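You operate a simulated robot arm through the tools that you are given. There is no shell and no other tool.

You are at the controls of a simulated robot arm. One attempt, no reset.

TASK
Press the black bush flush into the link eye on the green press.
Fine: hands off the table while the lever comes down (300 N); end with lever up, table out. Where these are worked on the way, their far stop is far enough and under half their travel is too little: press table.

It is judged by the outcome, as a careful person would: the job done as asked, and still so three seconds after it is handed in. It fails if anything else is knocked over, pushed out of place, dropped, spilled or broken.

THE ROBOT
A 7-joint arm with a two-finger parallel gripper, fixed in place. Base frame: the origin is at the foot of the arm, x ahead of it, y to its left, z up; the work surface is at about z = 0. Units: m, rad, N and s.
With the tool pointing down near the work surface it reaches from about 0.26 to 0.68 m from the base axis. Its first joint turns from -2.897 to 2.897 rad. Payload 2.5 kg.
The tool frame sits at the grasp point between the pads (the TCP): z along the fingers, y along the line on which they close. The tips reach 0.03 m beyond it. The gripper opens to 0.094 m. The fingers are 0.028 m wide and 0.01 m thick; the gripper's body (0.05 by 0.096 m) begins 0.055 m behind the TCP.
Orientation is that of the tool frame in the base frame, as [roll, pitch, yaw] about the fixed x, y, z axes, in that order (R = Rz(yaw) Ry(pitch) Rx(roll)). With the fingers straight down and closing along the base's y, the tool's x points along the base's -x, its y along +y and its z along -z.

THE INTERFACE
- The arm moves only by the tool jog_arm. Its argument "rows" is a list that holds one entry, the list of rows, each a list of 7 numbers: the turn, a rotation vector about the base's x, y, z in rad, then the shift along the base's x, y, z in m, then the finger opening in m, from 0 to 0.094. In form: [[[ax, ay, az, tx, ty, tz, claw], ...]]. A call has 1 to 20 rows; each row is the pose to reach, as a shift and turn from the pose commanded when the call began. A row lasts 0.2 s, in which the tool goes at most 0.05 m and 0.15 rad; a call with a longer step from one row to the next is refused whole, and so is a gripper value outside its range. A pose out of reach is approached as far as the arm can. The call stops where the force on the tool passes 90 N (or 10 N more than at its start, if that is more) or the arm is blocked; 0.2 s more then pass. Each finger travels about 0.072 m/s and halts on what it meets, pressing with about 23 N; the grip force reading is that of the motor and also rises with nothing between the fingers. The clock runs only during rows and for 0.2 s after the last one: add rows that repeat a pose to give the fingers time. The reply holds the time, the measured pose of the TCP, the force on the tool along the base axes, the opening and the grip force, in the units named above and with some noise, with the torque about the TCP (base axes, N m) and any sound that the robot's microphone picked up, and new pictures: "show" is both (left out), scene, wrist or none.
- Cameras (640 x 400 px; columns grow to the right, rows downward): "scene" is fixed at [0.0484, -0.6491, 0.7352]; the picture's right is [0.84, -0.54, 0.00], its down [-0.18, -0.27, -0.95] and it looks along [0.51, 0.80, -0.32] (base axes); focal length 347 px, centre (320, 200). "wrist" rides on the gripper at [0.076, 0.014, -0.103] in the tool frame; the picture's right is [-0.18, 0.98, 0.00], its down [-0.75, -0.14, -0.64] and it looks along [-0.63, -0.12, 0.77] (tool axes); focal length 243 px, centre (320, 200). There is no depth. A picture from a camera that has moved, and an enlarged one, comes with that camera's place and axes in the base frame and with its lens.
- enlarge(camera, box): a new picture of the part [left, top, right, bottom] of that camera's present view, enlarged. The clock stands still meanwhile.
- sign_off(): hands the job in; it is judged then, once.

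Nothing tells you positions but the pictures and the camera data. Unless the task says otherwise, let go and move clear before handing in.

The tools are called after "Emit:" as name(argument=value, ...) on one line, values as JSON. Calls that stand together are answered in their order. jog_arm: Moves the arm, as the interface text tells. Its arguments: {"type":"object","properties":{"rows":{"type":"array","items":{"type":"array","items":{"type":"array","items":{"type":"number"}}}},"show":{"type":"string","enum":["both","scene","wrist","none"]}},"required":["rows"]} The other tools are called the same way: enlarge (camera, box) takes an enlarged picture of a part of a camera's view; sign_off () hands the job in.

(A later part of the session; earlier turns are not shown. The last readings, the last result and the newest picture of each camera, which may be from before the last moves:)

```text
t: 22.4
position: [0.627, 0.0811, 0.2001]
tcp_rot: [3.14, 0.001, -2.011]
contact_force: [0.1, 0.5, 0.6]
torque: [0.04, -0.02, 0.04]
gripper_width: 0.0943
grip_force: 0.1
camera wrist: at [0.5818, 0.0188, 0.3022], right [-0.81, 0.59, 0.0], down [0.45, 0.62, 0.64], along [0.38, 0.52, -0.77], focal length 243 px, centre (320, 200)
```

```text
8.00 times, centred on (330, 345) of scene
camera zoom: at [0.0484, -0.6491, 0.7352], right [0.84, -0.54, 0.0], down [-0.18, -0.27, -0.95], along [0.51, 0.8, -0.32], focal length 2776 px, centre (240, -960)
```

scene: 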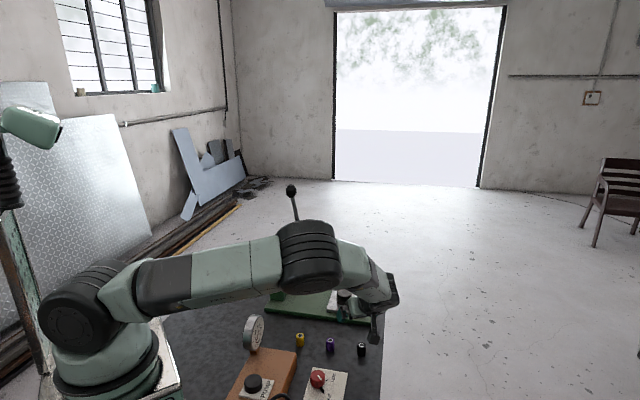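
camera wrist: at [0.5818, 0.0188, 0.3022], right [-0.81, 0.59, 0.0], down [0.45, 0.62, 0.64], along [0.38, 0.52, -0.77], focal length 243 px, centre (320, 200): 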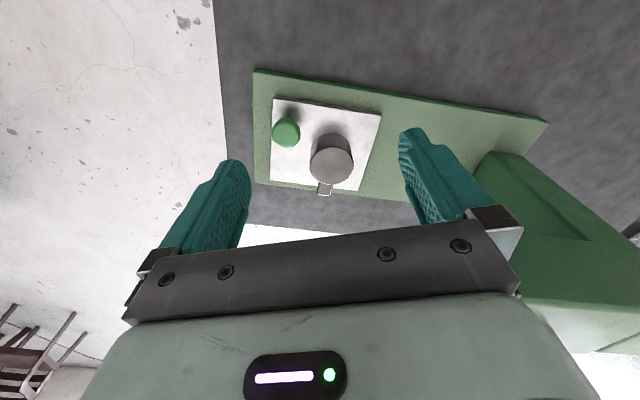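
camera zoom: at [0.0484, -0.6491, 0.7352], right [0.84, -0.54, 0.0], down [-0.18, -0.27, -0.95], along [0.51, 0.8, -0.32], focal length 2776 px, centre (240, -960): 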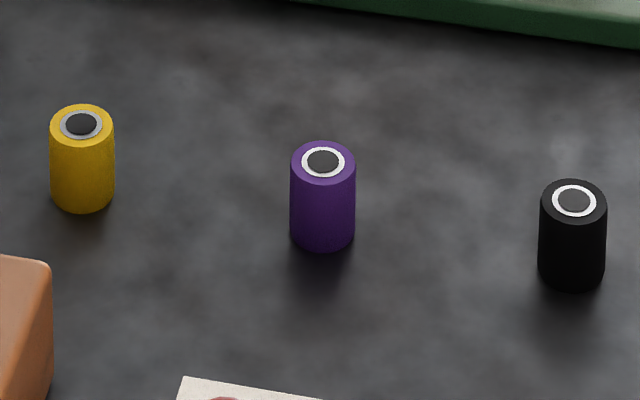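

The bushes are about 0.024 dia × 0.032 m tall. The cylinder is 0.0315 m tall, the same length, so it is most likely the link eye itself and the tab the link stub. I'll go over the black bush and measure it.

Emit:
jog_arm(rows=[[[0, 0, 0, -0.015, -0.035, -0.01, 0.094], [0, 0, 0, -0.03, -0.07, -0.02, 0.094], [0, 0, 0, -0.045, -0.105, -0.035, 0.094], [0, 0, 0, -0.051, -0.123, -0.05, 0.06], [0, 0, 0, -0.051, -0.123, -0.05, 0.06]]], show="wrist")

Emit:
enlarge(camera="wrist", box=[240, 80, 400, 180])

```text
t: 23.6
position: [0.5749, -0.0428, 0.15]
tcp_rot: [-3.141, 0.0, -2.013]
contact_force: [-0.1, 0.5, 0.2]
torque: [0.03, -0.02, 0.02]
gripper_width: 0.0598
grip_force: 0.1
camera wrist: at [0.5312, -0.1054, 0.2523], right [-0.81, 0.59, 0.0], down [0.45, 0.62, 0.64], along [0.38, 0.52, -0.77], focal length 243 px, centre (320, 200)
```

wrist: 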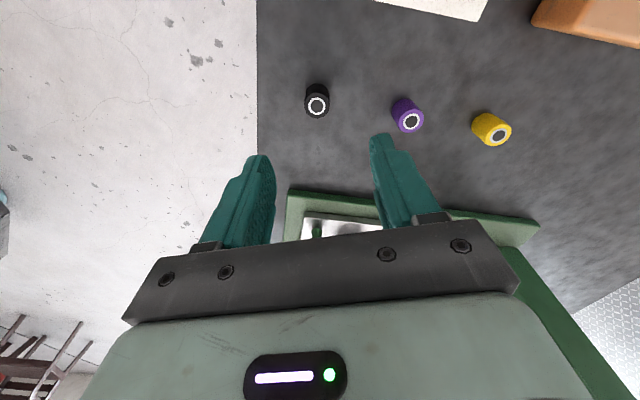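

```text
4.00 times, centred on (320, 130) of wrist
camera zoom: at [0.5312, -0.1054, 0.2523], right [-0.81, 0.59, 0.0], down [0.45, 0.62, 0.64], along [0.38, 0.52, -0.77], focal length 970 px, centre (320, 480)
```

zoom: 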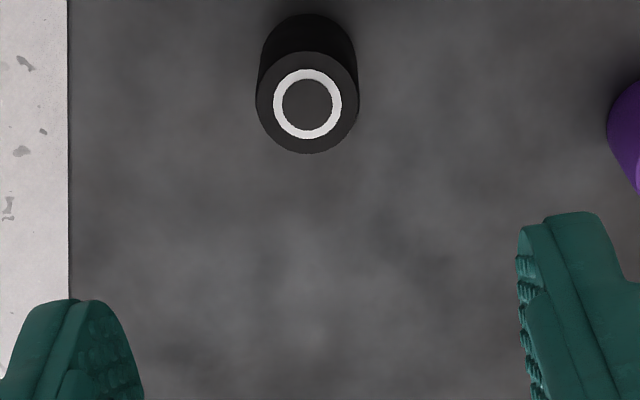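

The black bush is at about (0.5756, -0.047). I'll go down and grip its upper part, leaving some length free below the tips.

Emit:
jog_arm(rows=[[[0, 0, 0, 0.0007, -0.0041, -0.03, 0.05], [0, 0, 0, 0.0007, -0.0041, -0.06, 0.05], [0, 0, 0, 0.0007, -0.0041, -0.085, 0.05], [0, 0, 0, 0.0007, -0.0041, -0.1, 0.05], [0, 0, 0, 0.0007, -0.0041, -0.106, 0.05], [0, 0, 0, 0.0007, -0.0041, -0.106, 0.05]]], show="both")

Emit:
enlarge(camera="scene", box=[330, 330, 394, 370])

Emit:
enlarge(camera="wrist", box=[240, 120, 400, 220])

```text
t: 25.0
position: [0.5746, -0.0475, 0.0439]
tcp_rot: [-3.141, 0.0, -2.012]
contact_force: [0.1, 0.0, -0.2]
torque: [-0.02, -0.01, 0.02]
gripper_width: 0.0499
grip_force: 0.0
camera wrist: at [0.5309, -0.1089, 0.1461], right [-0.81, 0.59, 0.0], down [0.45, 0.62, 0.64], along [0.38, 0.52, -0.77], focal length 243 px, centre (320, 200)
```

scene: 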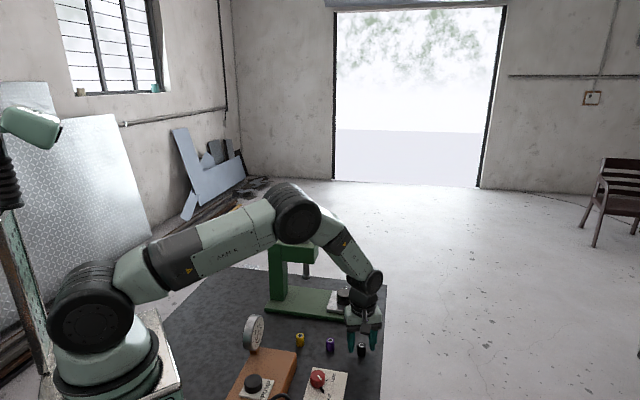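
wrist: 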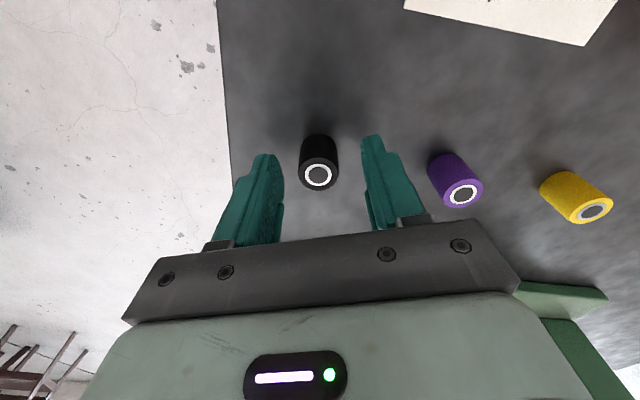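

```text
10.00 times, centred on (362, 350) of scene
camera zoom: at [0.0484, -0.6491, 0.7352], right [0.84, -0.54, 0.0], down [-0.18, -0.27, -0.95], along [0.51, 0.8, -0.32], focal length 3470 px, centre (-100, -1300)
```

zoom: 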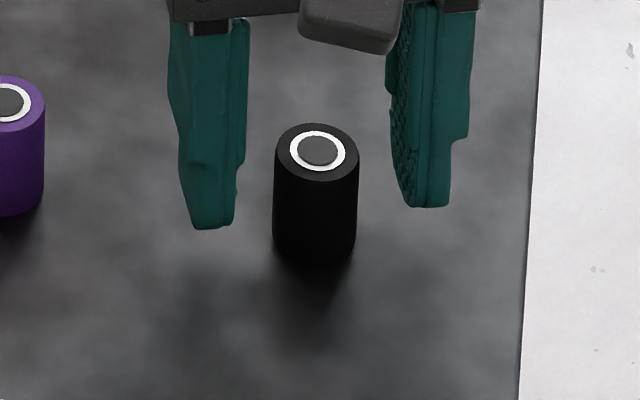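

```text
4.00 times, centred on (320, 170) of wrist
camera zoom: at [0.5309, -0.1089, 0.1461], right [-0.81, 0.59, 0.0], down [0.45, 0.62, 0.64], along [0.38, 0.52, -0.77], focal length 970 px, centre (320, 320)
```

zoom: 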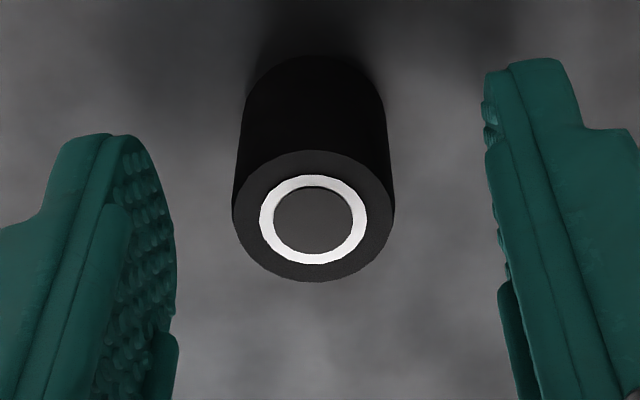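

Emit:
jog_arm(rows=[[[0, 0, 0, 0, 0, 0, 0.035], [0, 0, 0, 0, 0, 0, 0.015], [0, 0, 0, 0, 0, 0, 0.015], [0, 0, 0, 0, 0, 0, 0.015], [0, 0, 0, 0, 0, 0.01, 0.015], [0, 0, 0, 0, 0, 0.04, 0.015], [0, 0, 0, 0, 0, 0.08, 0.015]]], show="both")

Emit:
enlarge(camera="wrist", box=[240, 120, 400, 220])

```text
t: 26.6
position: [0.5762, -0.0449, 0.1245]
tcp_rot: [-3.142, 0.0, -2.012]
contact_force: [-0.9, 0.6, 0.1]
torque: [-0.02, -0.01, -0.04]
gripper_width: 0.0222
grip_force: 23.1
camera wrist: at [0.5316, -0.1069, 0.2269], right [-0.81, 0.59, 0.0], down [0.45, 0.62, 0.64], along [0.38, 0.52, -0.77], focal length 243 px, centre (320, 200)
```

scene: 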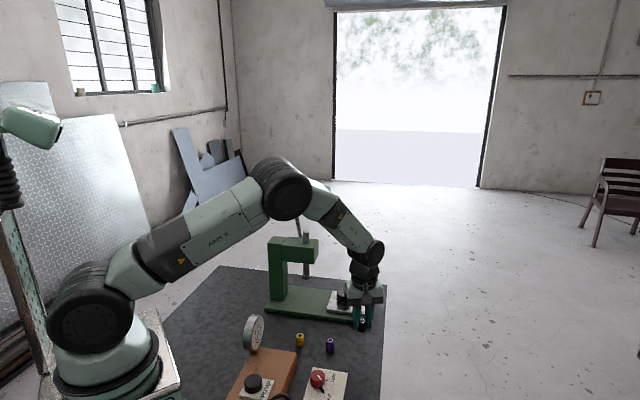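
wrist: 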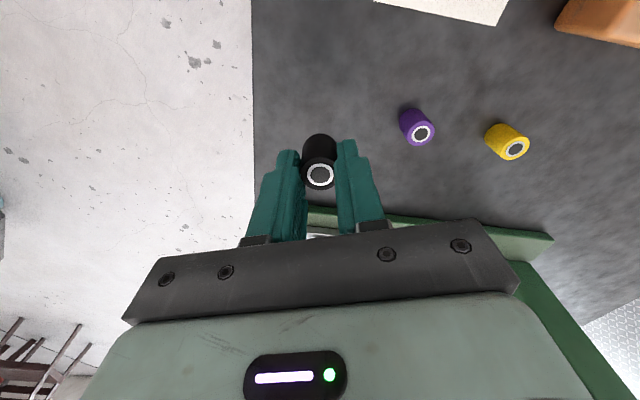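

```text
4.00 times, centred on (320, 170) of wrist
camera zoom: at [0.5316, -0.1069, 0.2269], right [-0.81, 0.59, 0.0], down [0.45, 0.62, 0.64], along [0.38, 0.52, -0.77], focal length 970 px, centre (320, 320)
```

zoom: 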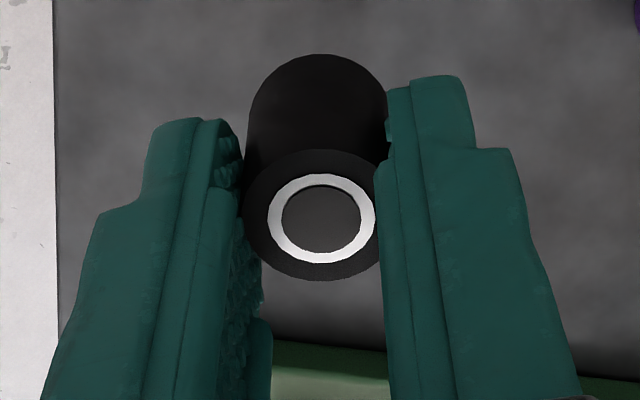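

The black bush is held (0.022 m dia) and well centred in the pads. Now I'll carry it over the eye at a safe height.

Emit:
jog_arm(rows=[[[0, 0, 0, 0.0, 0.0, 0.036, 0.015], [0, 0, 0, 0.0161, 0.0375, 0.036, 0.015], [0, 0, 0, 0.0322, 0.075, 0.036, 0.015], [0, 0, 0, 0.0482, 0.1124, 0.036, 0.015], [0, 0, 0, 0.0643, 0.15, 0.036, 0.015], [0, 0, 0, 0.0804, 0.1874, 0.036, 0.015], [0, 0, 0, 0.0804, 0.1874, 0.016, 0.015], [0, 0, 0, 0.0804, 0.1874, 0.006, 0.015], [0, 0, 0, 0.0804, 0.1874, 0.006, 0.015]]], show="both")

Emit:
enlarge(camera="wrist", box=[240, 110, 400, 210])

Emit:
enlarge(camera="scene", box=[312, 260, 376, 310])

```text
t: 28.6
position: [0.657, 0.1416, 0.1303]
tcp_rot: [-3.141, 0.0, -2.013]
contact_force: [0.1, -0.5, 0.0]
torque: [0.02, 0.01, 0.02]
gripper_width: 0.0225
grip_force: 22.6
camera wrist: at [0.6126, 0.0804, 0.2313], right [-0.81, 0.59, 0.0], down [0.45, 0.62, 0.64], along [0.38, 0.52, -0.77], focal length 243 px, centre (320, 200)
```

scene: 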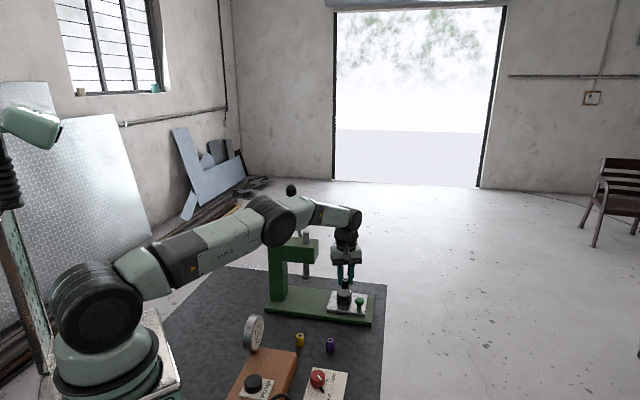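
wrist: 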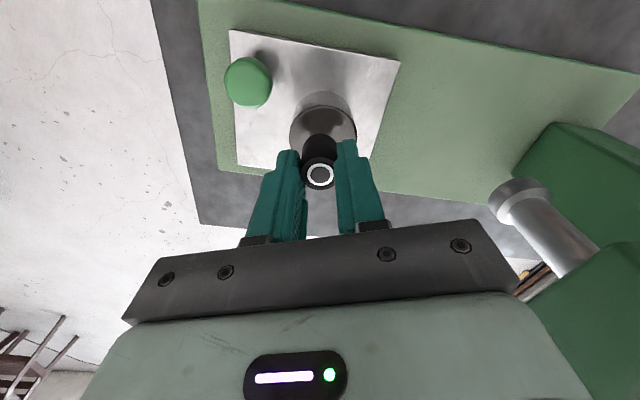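

```text
4.00 times, centred on (320, 160) of wrist
camera zoom: at [0.6126, 0.0804, 0.2313], right [-0.81, 0.59, 0.0], down [0.45, 0.62, 0.64], along [0.38, 0.52, -0.77], focal length 970 px, centre (320, 360)
```

zoom: 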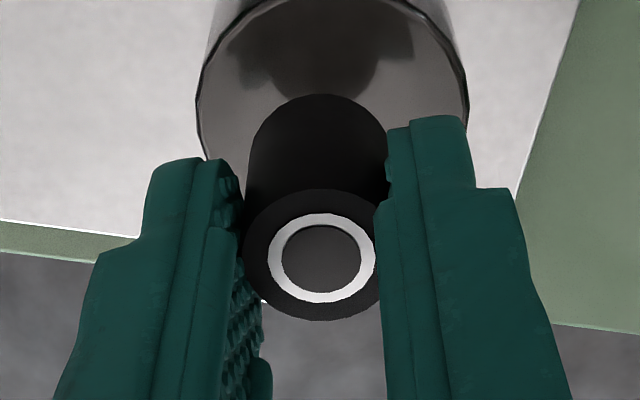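

```text
8.00 times, centred on (344, 285) of scene
camera zoom: at [0.0484, -0.6491, 0.7352], right [0.84, -0.54, 0.0], down [-0.18, -0.27, -0.95], along [0.51, 0.8, -0.32], focal length 2776 px, centre (128, -480)
```

zoom: 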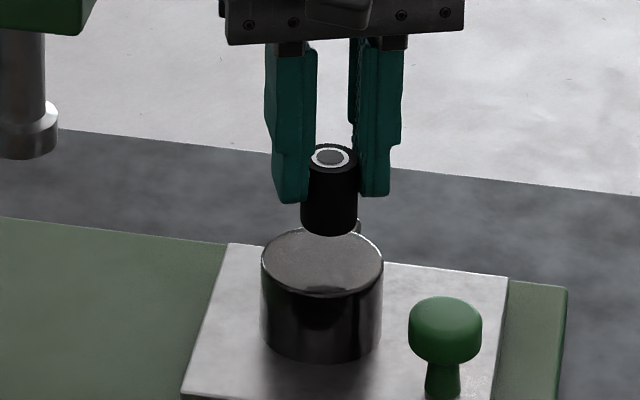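

Emit:
enlarge(camera="wrist", box=[256, 80, 384, 160])

Emit:
enlarge(camera="scene", box=[328, 272, 376, 302])

```text
5.00 times, centred on (320, 120) of wrist
camera zoom: at [0.6126, 0.0804, 0.2313], right [-0.81, 0.59, 0.0], down [0.45, 0.62, 0.64], along [0.38, 0.52, -0.77], focal length 1213 px, centre (320, 600)
```

zoom: 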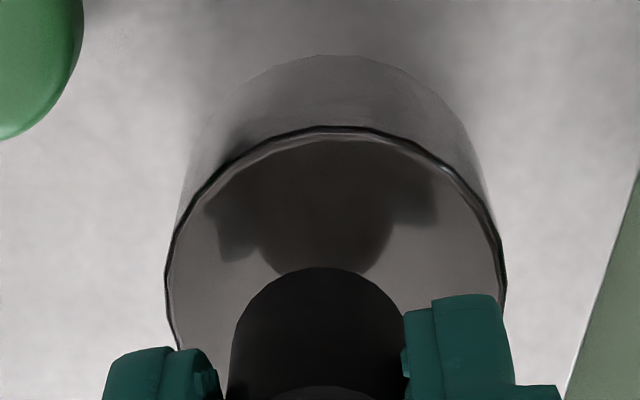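

```text
13.33 times, centred on (352, 287) of scene
camera zoom: at [0.0484, -0.6491, 0.7352], right [0.84, -0.54, 0.0], down [-0.18, -0.27, -0.95], along [0.51, 0.8, -0.32], focal length 4627 px, centre (-107, -960)
```

zoom: 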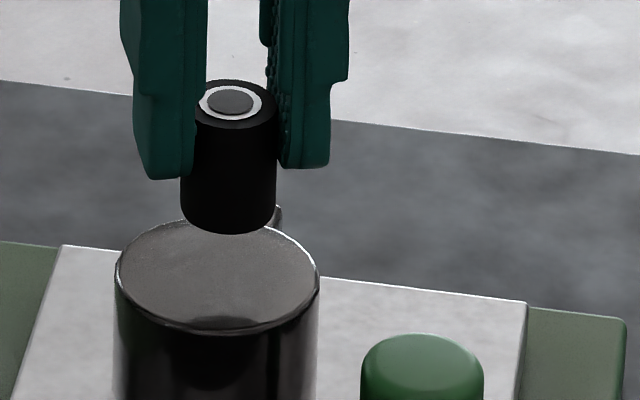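

The eye centre is about 2.2 mm from the bush axis along the closing direction, and both cameras agree. I'll shift by that and lower slowly to find where the bush makes contact.

Emit:
jog_arm(rows=[[[0, 0, 0, -0.002, 0.0009, 0, 0.015], [0, 0, 0, -0.002, 0.0009, -0.004, 0.015], [0, 0, 0, -0.002, 0.0009, -0.008, 0.015], [0, 0, 0, -0.002, 0.0009, -0.01, 0.015], [0, 0, 0, -0.002, 0.0009, -0.012, 0.015], [0, 0, 0, -0.002, 0.0009, -0.012, 0.015]]], show="both")

Emit:
enlarge(camera="scene", box=[328, 272, 376, 302])

Emit:
enlarge(camera="wrist", box=[256, 100, 384, 180])

```text
t: 30.0
position: [0.6532, 0.1433, 0.1179]
tcp_rot: [-3.142, 0.0, -2.012]
contact_force: [0.4, 0.1, -0.4]
torque: [0.0, 0.02, 0.0]
gripper_width: 0.0225
grip_force: 22.7
camera wrist: at [0.6093, 0.0799, 0.2199], right [-0.81, 0.59, 0.0], down [0.45, 0.62, 0.64], along [0.38, 0.52, -0.77], focal length 243 px, centre (320, 200)
```

scene: 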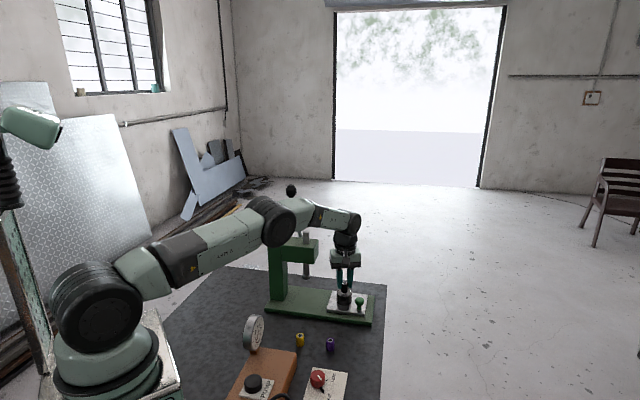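
wrist: 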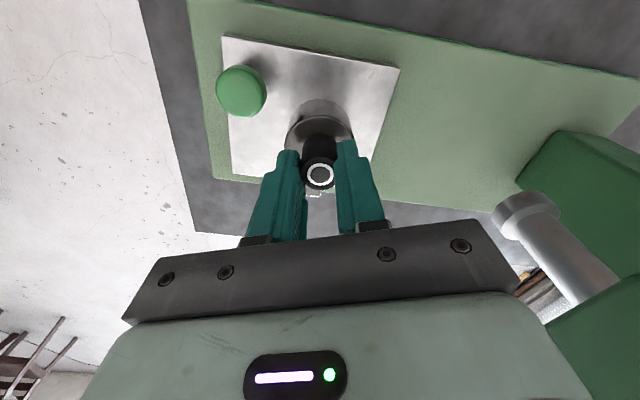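

```text
13.33 times, centred on (352, 287) of scene
camera zoom: at [0.0484, -0.6491, 0.7352], right [0.84, -0.54, 0.0], down [-0.18, -0.27, -0.95], along [0.51, 0.8, -0.32], focal length 4627 px, centre (-107, -960)
```

zoom: 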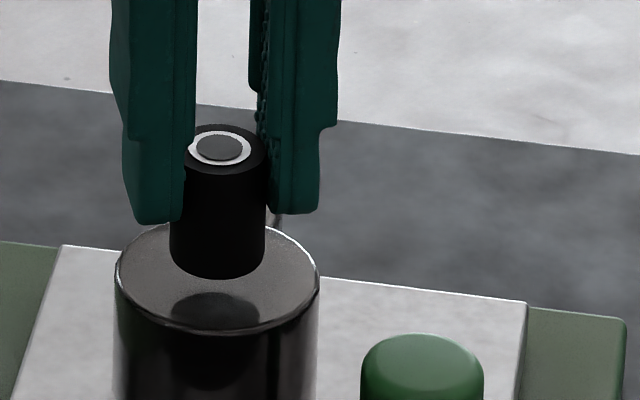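

```text
5.00 times, centred on (320, 140) of wrist
camera zoom: at [0.6093, 0.0799, 0.2199], right [-0.81, 0.59, 0.0], down [0.45, 0.62, 0.64], along [0.38, 0.52, -0.77], focal length 1213 px, centre (320, 500)
```

zoom: 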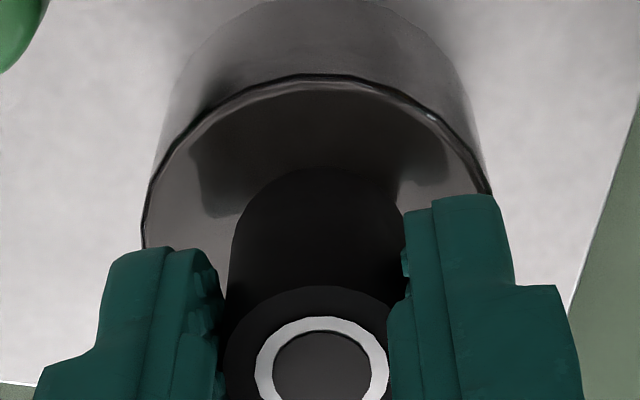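

Emit:
jog_arm(rows=[[[0, 0, 0, 0, 0, -0.0015, 0.015], [0, 0, 0, 0, 0, -0.003, 0.015], [0, 0, 0, 0, 0, -0.0045, 0.015], [0, 0, 0, 0, 0, -0.0045, 0.015]]], show="none")

Emit:
enlarge(camera="scene", box=[328, 272, 376, 302])

Emit:
enlarge(camera="wrist", box=[256, 110, 384, 190])

```text
t: 31.0
position: [0.6538, 0.1434, 0.114]
tcp_rot: [-3.141, 0.0, -2.012]
contact_force: [0.5, 0.0, 0.5]
torque: [0.01, 0.01, 0.05]
gripper_width: 0.022
grip_force: 22.8
```

```text
13.33 times, centred on (352, 287) of scene
camera zoom: at [0.0484, -0.6491, 0.7352], right [0.84, -0.54, 0.0], down [-0.18, -0.27, -0.95], along [0.51, 0.8, -0.32], focal length 4627 px, centre (-107, -960)
```

zoom: 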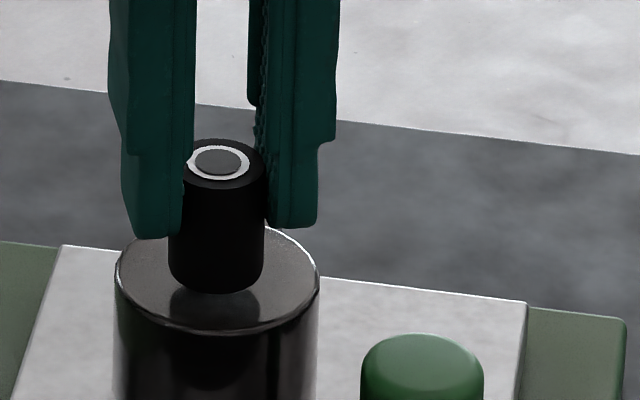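

```text
5.00 times, centred on (320, 150) of wrist
camera zoom: at [0.6088, 0.0798, 0.2161], right [-0.81, 0.59, 0.0], down [0.45, 0.62, 0.64], along [0.38, 0.52, -0.77], focal length 1213 px, centre (320, 450)
```

zoom: 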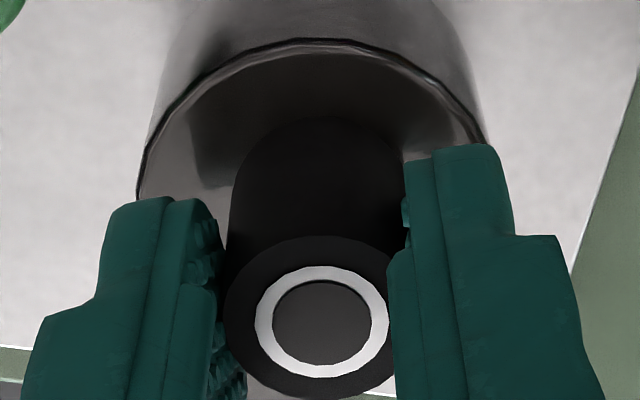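

Emit:
jog_arm(rows=[[[0, 0, 0, 0, 0, -0.001, 0.015], [0, 0, 0, 0, 0, -0.002, 0.015], [0, 0, 0, 0, 0, -0.002, 0.015]]], show="none")

Emit:
enlarge(camera="scene", box=[328, 272, 376, 302])

```text
t: 31.8
position: [0.6533, 0.1424, 0.1137]
tcp_rot: [3.141, 0.0, -2.011]
contact_force: [-0.2, -0.8, 0.9]
torque: [-0.04, 0.0, 0.01]
gripper_width: 0.0222
grip_force: 22.9
```

```text
13.33 times, centred on (352, 287) of scene
camera zoom: at [0.0484, -0.6491, 0.7352], right [0.84, -0.54, 0.0], down [-0.18, -0.27, -0.95], along [0.51, 0.8, -0.32], focal length 4627 px, centre (-107, -960)
```

zoom: 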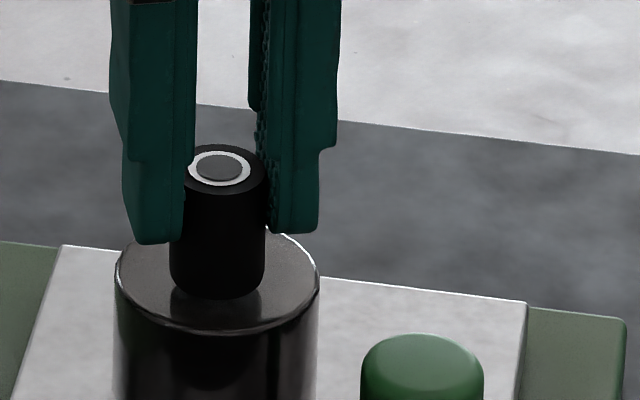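

Emit:
jog_arm(rows=[[[0, 0, 0, 0, 0, -0.001, 0.015], [0, 0, 0, 0, 0, -0.002, 0.015], [0, 0, 0, 0, 0, -0.002, 0.015]]], show="none")

Emit:
enlarge(camera="scene", box=[328, 272, 376, 302])

Emit:
enlarge(camera="wrist", box=[256, 110, 384, 190])

```text
t: 32.6
position: [0.6532, 0.1409, 0.1091]
tcp_rot: [-3.14, 0.0, -2.011]
contact_force: [-0.3, 0.8, 0.5]
torque: [0.01, 0.05, 0.02]
gripper_width: 0.0223
grip_force: 22.6
```

```text
13.33 times, centred on (352, 287) of scene
camera zoom: at [0.0484, -0.6491, 0.7352], right [0.84, -0.54, 0.0], down [-0.18, -0.27, -0.95], along [0.51, 0.8, -0.32], focal length 4627 px, centre (-107, -960)
```

zoom: 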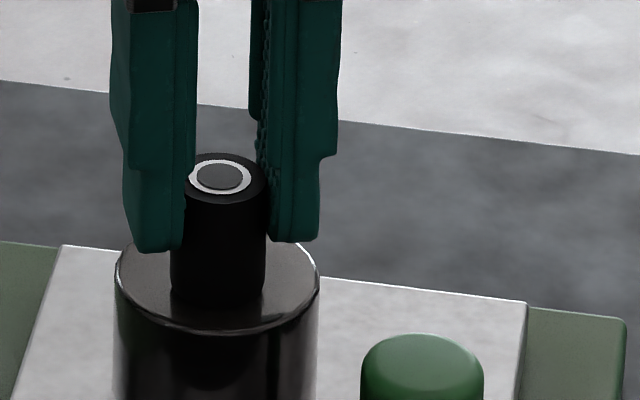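

```text
5.00 times, centred on (320, 150) of wrist
camera zoom: at [0.6092, 0.0794, 0.2121], right [-0.81, 0.59, 0.0], down [0.45, 0.62, 0.64], along [0.38, 0.52, -0.77], focal length 1213 px, centre (320, 450)
```

zoom: 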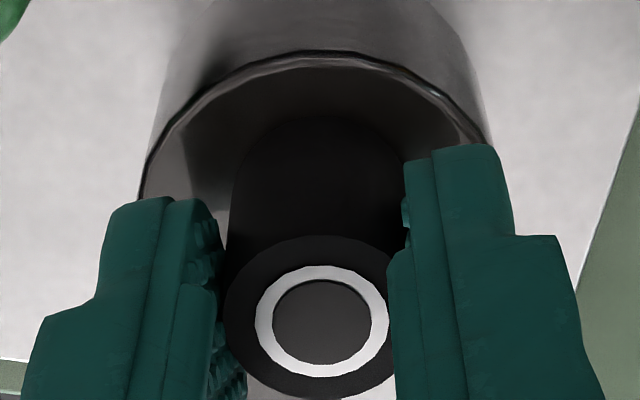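

Emit:
jog_arm(rows=[[[0, 0, 0, 0, 0, -0.001, 0.015], [0, 0, 0, 0, 0, -0.002, 0.015], [0, 0, 0, 0, 0, -0.003, 0.015], [0, 0, 0, 0, 0, -0.003, 0.015]]], show="none")

Emit:
enlarge(camera="scene", box=[328, 272, 376, 302])

Emit:
enlarge(camera="wrist", box=[256, 110, 384, 190])

```text
t: 33.6
position: [0.6531, 0.1414, 0.1072]
tcp_rot: [-3.14, 0.002, -2.012]
contact_force: [-8.5, -2.8, 19.2]
torque: [-0.15, 0.47, 0.02]
gripper_width: 0.0221
grip_force: 23.2
```

```text
13.33 times, centred on (352, 287) of scene
camera zoom: at [0.0484, -0.6491, 0.7352], right [0.84, -0.54, 0.0], down [-0.18, -0.27, -0.95], along [0.51, 0.8, -0.32], focal length 4627 px, centre (-107, -960)
```

zoom: 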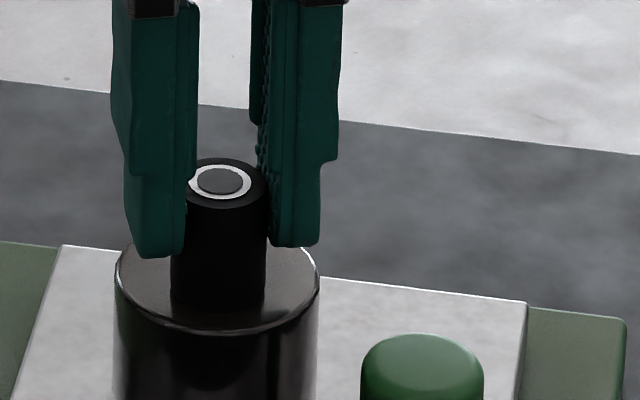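

```text
5.00 times, centred on (320, 150) of wrist
camera zoom: at [0.6095, 0.0795, 0.2103], right [-0.81, 0.59, 0.0], down [0.45, 0.62, 0.64], along [0.38, 0.52, -0.77], focal length 1213 px, centre (320, 450)
```

zoom: 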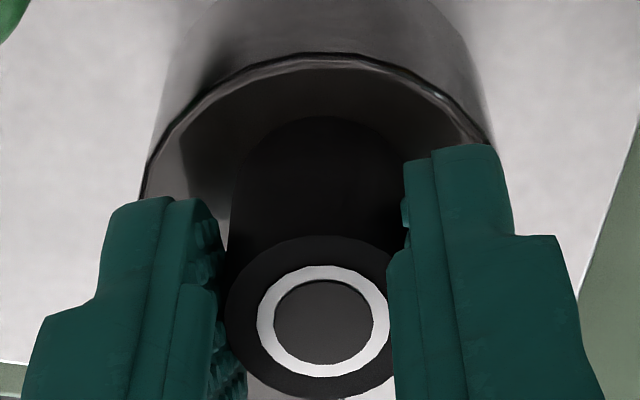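

Emit:
enlarge(camera="scene", box=[336, 280, 360, 298])

```text
16.00 times, centred on (348, 289) of scene
camera zoom: at [0.0484, -0.6491, 0.7352], right [0.84, -0.54, 0.0], down [-0.18, -0.27, -0.95], along [0.51, 0.8, -0.32], focal length 5552 px, centre (-128, -1224)
```

zoom: 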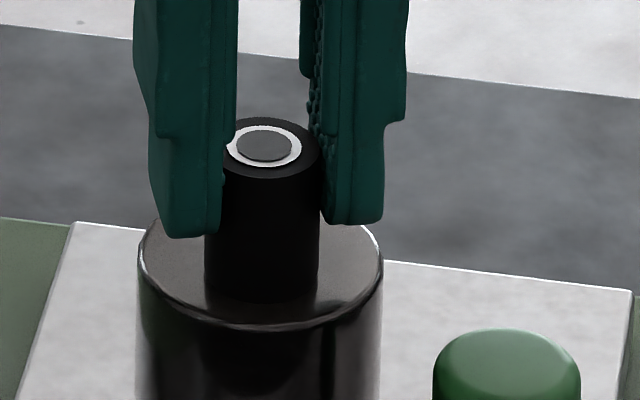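

Contact came at TCP z≈0.107 with 19 N up and some side force. I'll ease off slightly and check the side force, to judge whether the bush is in a lead-in or sitting on a flat.

Emit:
jog_arm(rows=[[[0, 0, 0, 0, 0, 0.001, 0.015], [0, 0, 0, 0, 0, 0.001, 0.015]]], show="none")

Emit:
jog_arm(rows=[[[0, 0, 0, -0.001, -0.0003, 0, 0.015], [0, 0, 0, -0.001, -0.0003, -0.001, 0.015], [0, 0, 0, -0.001, -0.0003, -0.001, 0.015]]], show="none")

```text
t: 34.2
position: [0.6528, 0.1421, 0.1081]
tcp_rot: [-3.139, 0.002, -2.012]
contact_force: [0.3, 1.3, 14.1]
torque: [0.0, 0.09, 0.02]
gripper_width: 0.0221
grip_force: 22.8
```

```text
t: 35.0
position: [0.6515, 0.142, 0.1092]
tcp_rot: [-3.139, 0.004, -2.011]
contact_force: [9.9, 7.6, 16.2]
torque: [0.27, -0.35, -0.03]
gripper_width: 0.0224
grip_force: 22.9
```

Emit:
jog_arm(rows=[[[0, 0, 0, 0.001, 0.0003, 0.0015, 0.015], [0, 0, 0, 0.001, 0.0003, 0.0015, 0.015]]], show="none")

Emit:
jog_arm(rows=[[[0, 0, 0, 0.001, 0, 0, 0.015], [0, 0, 0, 0.002, 0, 0, 0.015], [0, 0, 0, 0.002, 0, 0, 0.015]]], show="none")

```text
t: 35.6
position: [0.6522, 0.1423, 0.1083]
tcp_rot: [3.141, -0.001, -2.013]
contact_force: [5.4, 8.1, 13.2]
torque: [0.35, -0.2, -0.07]
gripper_width: 0.0221
grip_force: 22.9
```

```text
t: 36.4
position: [0.6529, 0.1409, 0.1064]
tcp_rot: [3.139, -0.003, -2.013]
contact_force: [-12.1, -1.2, 13.5]
torque: [-0.14, 0.43, -0.04]
gripper_width: 0.0222
grip_force: 22.8
```

Side stiffness is about 9 N/mm with only 13 N down, well above friction. So the bush is captured in a lead-in and the bore is really there. I'll centre it by nulling the side force.

Emit:
jog_arm(rows=[[[0, 0, 0, -0.0014, 0, 0, 0.015], [0, 0, 0, -0.0014, 0, 0, 0.015], [0, 0, 0, -0.0014, 0, 0, 0.015]]], show="none")

Emit:
jog_arm(rows=[[[0, 0, 0, 0, 0, 0, 0.015], [0, 0, 0, 0, 0, 0, 0.015]]], show="none")

```text
t: 37.2
position: [0.6522, 0.1427, 0.1067]
tcp_rot: [-3.142, -0.001, -2.013]
contact_force: [0.5, 0.5, -0.4]
torque: [-0.01, 0.03, 0.0]
gripper_width: 0.0219
grip_force: 22.8
```

```text
t: 37.8
position: [0.6543, 0.1422, 0.1079]
tcp_rot: [3.141, -0.001, -2.012]
contact_force: [-0.2, 0.1, -0.2]
torque: [0.04, 0.01, 0.02]
gripper_width: 0.0225
grip_force: 23.0
```

All forces are zero, so it's centred. Now I'll push straight down gently and see how far it goes by hand.

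Emit:
jog_arm(rows=[[[0, 0, 0, 0, 0, -0.001, 0.015], [0, 0, 0, 0, 0, -0.002, 0.015], [0, 0, 0, 0, 0, -0.003, 0.015], [0, 0, 0, 0, 0, -0.003, 0.015]]], show="none")

Emit:
enlarge(camera="scene", box=[336, 280, 360, 298])

```text
t: 38.8
position: [0.6533, 0.1429, 0.1075]
tcp_rot: [-3.141, 0.002, -2.013]
contact_force: [-12.4, -3.1, 22.8]
torque: [-0.26, 0.67, 0.0]
gripper_width: 0.0222
grip_force: 23.3
```

```text
16.00 times, centred on (348, 289) of scene
camera zoom: at [0.0484, -0.6491, 0.7352], right [0.84, -0.54, 0.0], down [-0.18, -0.27, -0.95], along [0.51, 0.8, -0.32], focal length 5552 px, centre (-128, -1224)
```

zoom: 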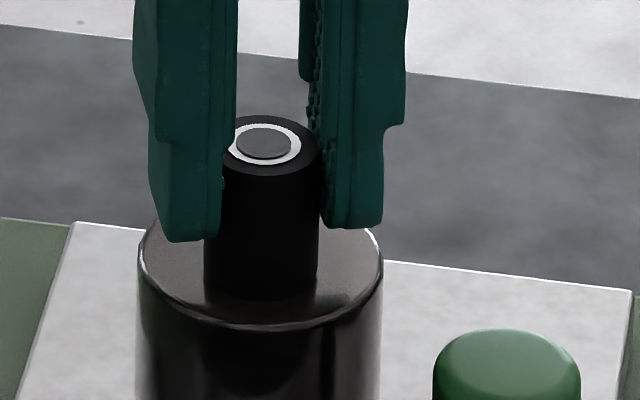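

Emit:
jog_arm(rows=[[[0, 0, 0, 0, 0, 0.003, 0.015], [0, 0, 0, 0, 0, 0.003, 0.015]]], show="none")

Emit:
jog_arm(rows=[[[0, 0, 0, 0.0015, 0, 0, 0.015], [0, 0, 0, 0.003, 0, 0, 0.015], [0, 0, 0, 0.003, 0, 0, 0.015]]], show="none")

Emit:
enlarge(camera="scene", box=[336, 280, 360, 298])

```text
t: 39.4
position: [0.653, 0.1422, 0.1066]
tcp_rot: [3.14, -0.001, -2.011]
contact_force: [0.3, 0.7, -0.2]
torque: [-0.02, 0.03, 0.01]
gripper_width: 0.022
grip_force: 22.8
```

```text
t: 40.2
position: [0.6568, 0.1408, 0.1086]
tcp_rot: [-3.141, -0.001, -2.013]
contact_force: [-1.2, 0.4, 0.1]
torque: [0.02, 0.04, -0.05]
gripper_width: 0.0223
grip_force: 22.9
```

```text
16.00 times, centred on (348, 289) of scene
camera zoom: at [0.0484, -0.6491, 0.7352], right [0.84, -0.54, 0.0], down [-0.18, -0.27, -0.95], along [0.51, 0.8, -0.32], focal length 5552 px, centre (-128, -1224)
```

zoom: 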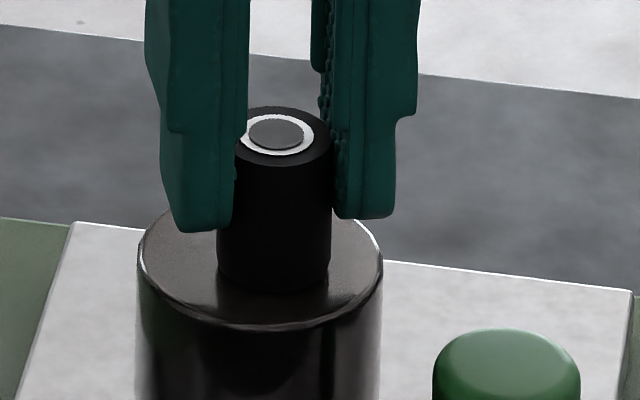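

Emit:
jog_arm(rows=[[[0, 0, 0, 0, 0, -0.0005, 0.015], [0, 0, 0, 0, 0, -0.001, 0.015], [0, 0, 0, 0, 0, -0.001, 0.015]]], show="none")

Emit:
jog_arm(rows=[[[0, 0, 0, 0, 0, -0.0005, 0.015], [0, 0, 0, 0, 0, -0.0005, 0.015]]], show="none")

Emit:
jog_arm(rows=[[[0, 0, 0, 0, 0, -0.0005, 0.015], [0, 0, 0, 0, 0, -0.0005, 0.015]]], show="none")

```text
t: 41.0
position: [0.657, 0.143, 0.107]
tcp_rot: [-3.141, 0.001, -2.013]
contact_force: [-0.2, 0.5, 0.1]
torque: [0.02, 0.0, -0.02]
gripper_width: 0.0224
grip_force: 23.1
```

```text
t: 41.6
position: [0.6582, 0.1424, 0.1079]
tcp_rot: [-3.14, -0.001, -2.012]
contact_force: [-0.6, -0.6, 2.4]
torque: [-0.02, -0.03, -0.02]
gripper_width: 0.0225
grip_force: 22.7
```

```text
t: 42.2
position: [0.6565, 0.1412, 0.1075]
tcp_rot: [-3.139, 0.001, -2.012]
contact_force: [-0.3, -0.6, 6.2]
torque: [-0.02, 0.02, 0.01]
gripper_width: 0.0225
grip_force: 23.3
```

Emit:
jog_arm(rows=[[[0, 0, 0, 0, 0, 0.003, 0.015], [0, 0, 0, -0.003, 0, 0.003, 0.015], [0, 0, 0, -0.003, 0, 0.001, 0.015], [0, 0, 0, -0.003, 0, 0.0005, 0.015], [0, 0, 0, -0.003, 0, 0.0005, 0.015]]], show="none")

Emit:
jog_arm(rows=[[[0, 0, 0, 0, 0, -0.0005, 0.015], [0, 0, 0, 0, 0, -0.0005, 0.015]]], show="none")

Emit:
jog_arm(rows=[[[0, 0, 0, 0, 0, -0.0005, 0.015], [0, 0, 0, 0, 0, -0.0005, 0.015]]], show="none")

```text
t: 43.4
position: [0.6546, 0.1426, 0.1061]
tcp_rot: [-3.141, -0.001, -2.014]
contact_force: [-6.7, -2.1, 10.8]
torque: [-0.12, 0.34, -0.02]
gripper_width: 0.0226
grip_force: 22.5
```

```text
t: 44.0
position: [0.6535, 0.1423, 0.1064]
tcp_rot: [-3.141, 0.003, -2.012]
contact_force: [-7.3, -1.0, 11.7]
torque: [-0.09, 0.37, -0.03]
gripper_width: 0.0228
grip_force: 22.7
```

```text
t: 44.6
position: [0.6538, 0.1433, 0.1068]
tcp_rot: [-3.139, 0.001, -2.011]
contact_force: [-9.5, -1.6, 22.7]
torque: [-0.16, 0.5, 0.0]
gripper_width: 0.0225
grip_force: 23.0
```

There's clear structure here. At a 3 mm offset the contact is flat with no side force, while near the centre it pushes sideways like a chamfer edge. I'll search in small steps for the point with the lowest contact force.

Emit:
jog_arm(rows=[[[0, 0, 0, 0, 0, 0.001, 0.015], [0, 0, 0, -0.0006, 0, 0.001, 0.015], [0, 0, 0, -0.0006, 0, 0.001, 0.015]]], show="none")

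Emit:
jog_arm(rows=[[[0, 0, 0, -0.0006, 0, 0, 0.015], [0, 0, 0, -0.0006, 0, 0, 0.015]]], show="none")

Emit:
jog_arm(rows=[[[0, 0, 0, -0.0006, 0, 0, 0.015], [0, 0, 0, -0.0006, 0, 0, 0.015]]], show="none")

Emit:
jog_arm(rows=[[[0, 0, 0, -0.0006, 0, 0, 0.015], [0, 0, 0, -0.0006, 0, 0, 0.015]]], show="none")

```text
t: 45.4
position: [0.6535, 0.1429, 0.1075]
tcp_rot: [-3.141, -0.001, -2.012]
contact_force: [6.7, 3.6, 12.2]
torque: [0.18, -0.23, -0.02]
gripper_width: 0.0225
grip_force: 22.9
```

```text
t: 46.0
position: [0.6515, 0.1438, 0.1064]
tcp_rot: [-3.14, 0.001, -2.012]
contact_force: [7.9, 6.8, 12.1]
torque: [0.27, -0.26, -0.02]
gripper_width: 0.0225
grip_force: 23.2
```

```text
t: 46.6
position: [0.651, 0.1429, 0.106]
tcp_rot: [3.14, 0.0, -2.012]
contact_force: [5.1, 5.8, 12.1]
torque: [0.28, -0.17, -0.05]
gripper_width: 0.0222
grip_force: 23.0
```

```text
t: 47.2
position: [0.6513, 0.1432, 0.1062]
tcp_rot: [-3.141, 0.0, -2.013]
contact_force: [4.3, 6.3, 14.1]
torque: [0.28, -0.1, -0.02]
gripper_width: 0.0224
grip_force: 22.4
```

Emit:
enlarge(camera="scene", box=[336, 284, 356, 296])

Emit:
enlarge(camera="wrist", box=[280, 115, 360, 165])

```text
16.00 times, centred on (346, 290) of scene
camera zoom: at [0.0484, -0.6491, 0.7352], right [0.84, -0.54, 0.0], down [-0.18, -0.27, -0.95], along [0.51, 0.8, -0.32], focal length 5552 px, centre (-96, -1240)
```

zoom: 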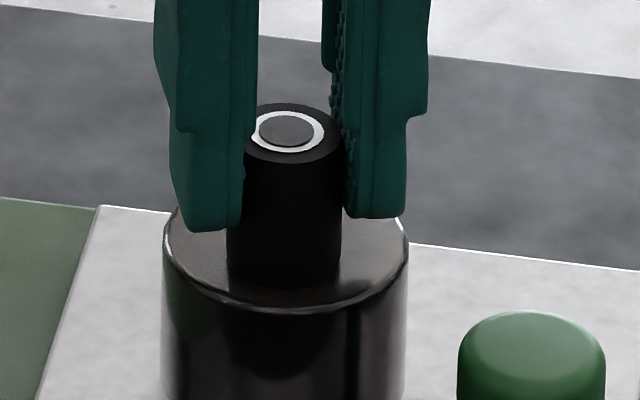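

```text
8.00 times, centred on (320, 140) of wrist
camera zoom: at [0.6073, 0.08, 0.2085], right [-0.81, 0.59, 0.0], down [0.45, 0.62, 0.64], along [0.38, 0.52, -0.77], focal length 1941 px, centre (320, 680)
```

zoom: 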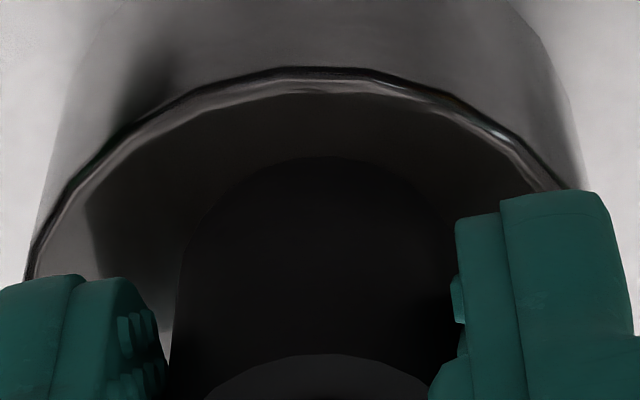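

This shows my eye-top height was wrong: the real top is z≈0.0655, not 0.0735. That means the bush sat 5–6 mm off-centre on the flat rim, toward the camera. I'll lift clear, shift toward the true centre and re-measure.

Emit:
jog_arm(rows=[[[0, 0, 0, 0, 0, 0.005, 0.015], [0, 0, 0, 0.0012, 0.0025, 0.005, 0.015], [0, 0, 0, 0.0024, 0.005, 0.005, 0.015], [0, 0, 0, 0.0024, 0.005, 0.005, 0.015]]], show="none")

Emit:
enlarge(camera="scene", box=[336, 280, 360, 296])

Emit:
enlarge(camera="wrist", box=[272, 100, 368, 160])

```text
t: 48.2
position: [0.6527, 0.1476, 0.111]
tcp_rot: [3.141, -0.001, -2.012]
contact_force: [0.9, 0.2, -0.3]
torque: [0.0, -0.02, 0.01]
gripper_width: 0.0225
grip_force: 23.3
```

```text
16.00 times, centred on (348, 288) of scene
camera zoom: at [0.0484, -0.6491, 0.7352], right [0.84, -0.54, 0.0], down [-0.18, -0.27, -0.95], along [0.51, 0.8, -0.32], focal length 5552 px, centre (-128, -1208)
```

zoom: 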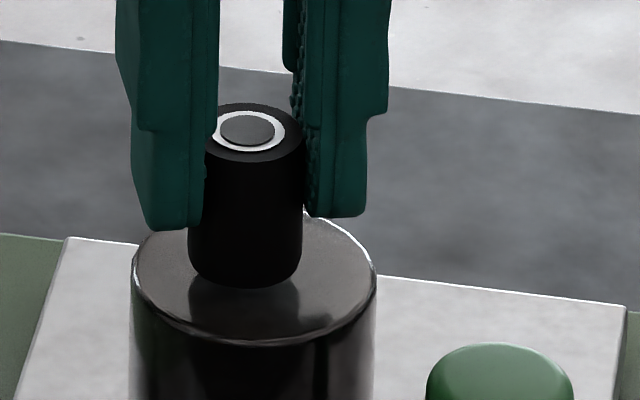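

```text
6.67 times, centred on (320, 130) of wrist
camera zoom: at [0.6093, 0.0852, 0.213], right [-0.81, 0.59, 0.0], down [0.45, 0.62, 0.64], along [0.38, 0.52, -0.77], focal length 1618 px, centre (320, 667)
```

zoom: 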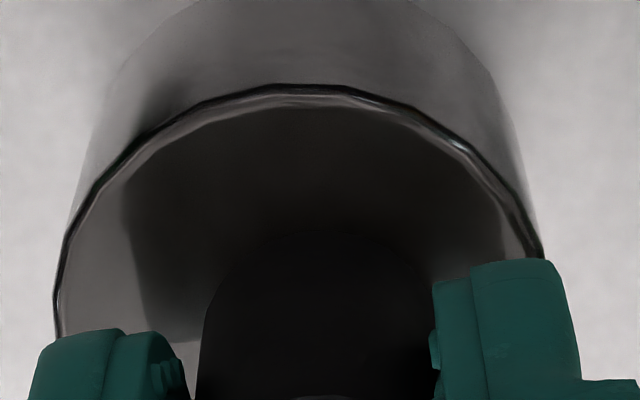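

Emit:
jog_arm(rows=[[[0, 0, 0, 0.0017, -0.0011, 0, 0.015], [0, 0, 0, 0.0017, -0.0011, -0.0025, 0.015], [0, 0, 0, 0.0017, -0.0011, -0.0035, 0.015], [0, 0, 0, 0.0017, -0.0011, -0.0035, 0.015]]], show="none")

Emit:
enlarge(camera="scene", box=[336, 280, 360, 296])

Emit:
enlarge(camera="wrist", box=[272, 110, 368, 170])

```text
t: 49.2
position: [0.6554, 0.1472, 0.1084]
tcp_rot: [3.141, 0.0, -2.012]
contact_force: [-0.2, -0.7, 0.2]
torque: [0.03, 0.0, -0.02]
gripper_width: 0.0223
grip_force: 23.1
```

```text
16.00 times, centred on (348, 288) of scene
camera zoom: at [0.0484, -0.6491, 0.7352], right [0.84, -0.54, 0.0], down [-0.18, -0.27, -0.95], along [0.51, 0.8, -0.32], focal length 5552 px, centre (-128, -1208)
```

zoom: 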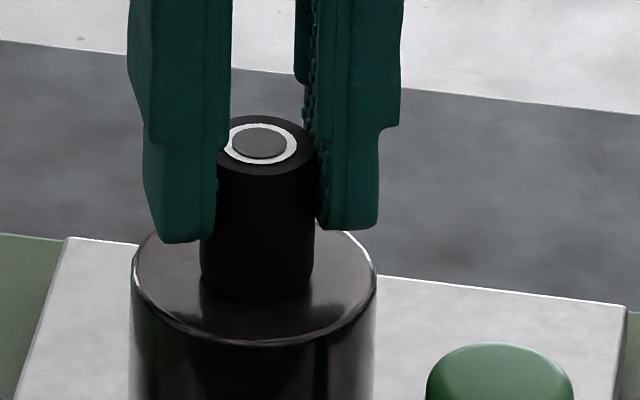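

```text
6.67 times, centred on (320, 140) of wrist
camera zoom: at [0.6115, 0.084, 0.2098], right [-0.81, 0.59, 0.0], down [0.45, 0.62, 0.64], along [0.38, 0.52, -0.77], focal length 1618 px, centre (320, 600)
```

zoom: 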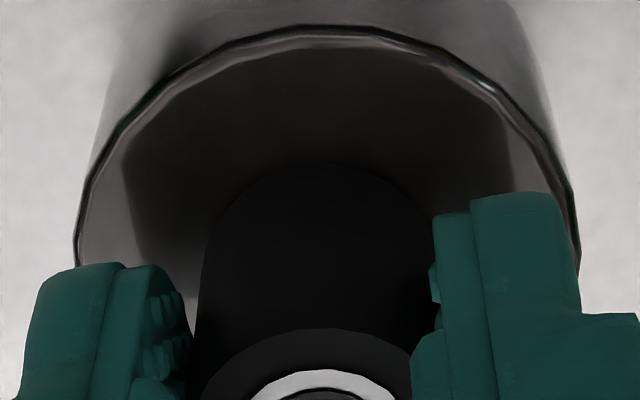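

Both views now agree to within about 0.5 mm. I'll make a small correction and lower to feel for the bore.

Emit:
jog_arm(rows=[[[0, 0, 0, -0.0006, 0.0004, 0, 0.015], [0, 0, 0, -0.0006, 0.0004, -0.001, 0.015], [0, 0, 0, -0.0006, 0.0004, -0.001, 0.015]]], show="none")

Emit:
jog_arm(rows=[[[0, 0, 0, 0, 0, -0.001, 0.015], [0, 0, 0, 0, 0, -0.001, 0.015]]], show="none")

Emit:
jog_arm(rows=[[[0, 0, 0, 0, 0, -0.001, 0.015], [0, 0, 0, 0, 0, -0.001, 0.015]]], show="none")

```text
t: 50.0
position: [0.6549, 0.1482, 0.1075]
tcp_rot: [-3.141, 0.001, -2.011]
contact_force: [-0.5, -0.6, -0.3]
torque: [0.04, 0.0, 0.03]
gripper_width: 0.0223
grip_force: 22.9
```

```text
t: 50.6
position: [0.6541, 0.1473, 0.1064]
tcp_rot: [-3.141, 0.0, -2.013]
contact_force: [-1.0, -0.2, 0.2]
torque: [-0.02, -0.02, 0.02]
gripper_width: 0.0227
grip_force: 23.0
```

```text
t: 51.2
position: [0.6548, 0.146, 0.1062]
tcp_rot: [-3.141, 0.001, -2.012]
contact_force: [1.1, -0.4, -0.6]
torque: [-0.02, -0.01, -0.02]
gripper_width: 0.0224
grip_force: 22.9
```

There's no contact at a height that gave 22 N before, so the bush is entering the bore. I'll continue down.

Emit:
jog_arm(rows=[[[0, 0, 0, 0, 0, -0.001, 0.015], [0, 0, 0, 0, 0, -0.002, 0.015], [0, 0, 0, 0, 0, -0.003, 0.015], [0, 0, 0, 0, 0, -0.003, 0.015]]], show="none")

Emit:
enlarge(camera="scene", box=[336, 280, 360, 296])

Emit:
enlarge(camera="wrist", box=[272, 110, 368, 170])

```text
t: 52.2
position: [0.6544, 0.1454, 0.1021]
tcp_rot: [-3.142, 0.0, -2.011]
contact_force: [-0.5, 0.0, -0.5]
torque: [-0.03, -0.01, 0.01]
gripper_width: 0.0222
grip_force: 23.4
```

```text
16.00 times, centred on (348, 288) of scene
camera zoom: at [0.0484, -0.6491, 0.7352], right [0.84, -0.54, 0.0], down [-0.18, -0.27, -0.95], along [0.51, 0.8, -0.32], focal length 5552 px, centre (-128, -1208)
```

zoom: 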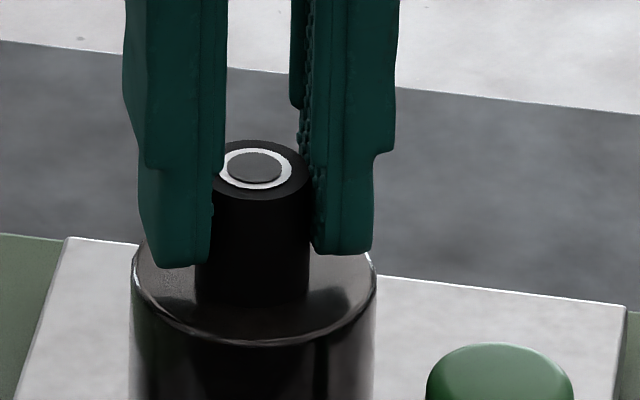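

```text
6.67 times, centred on (320, 140) of wrist
camera zoom: at [0.6106, 0.0843, 0.204], right [-0.81, 0.59, 0.0], down [0.45, 0.62, 0.64], along [0.38, 0.52, -0.77], focal length 1618 px, centre (320, 600)
```

zoom: 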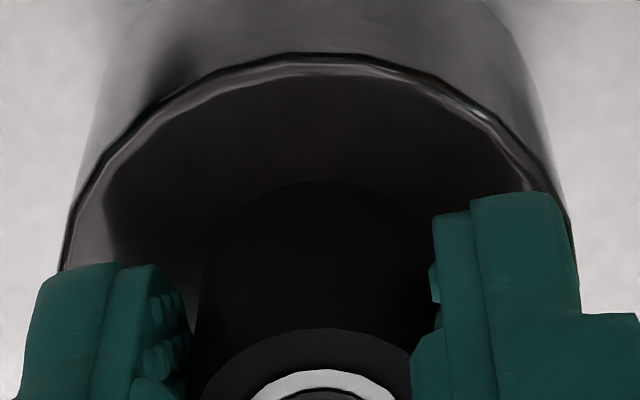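

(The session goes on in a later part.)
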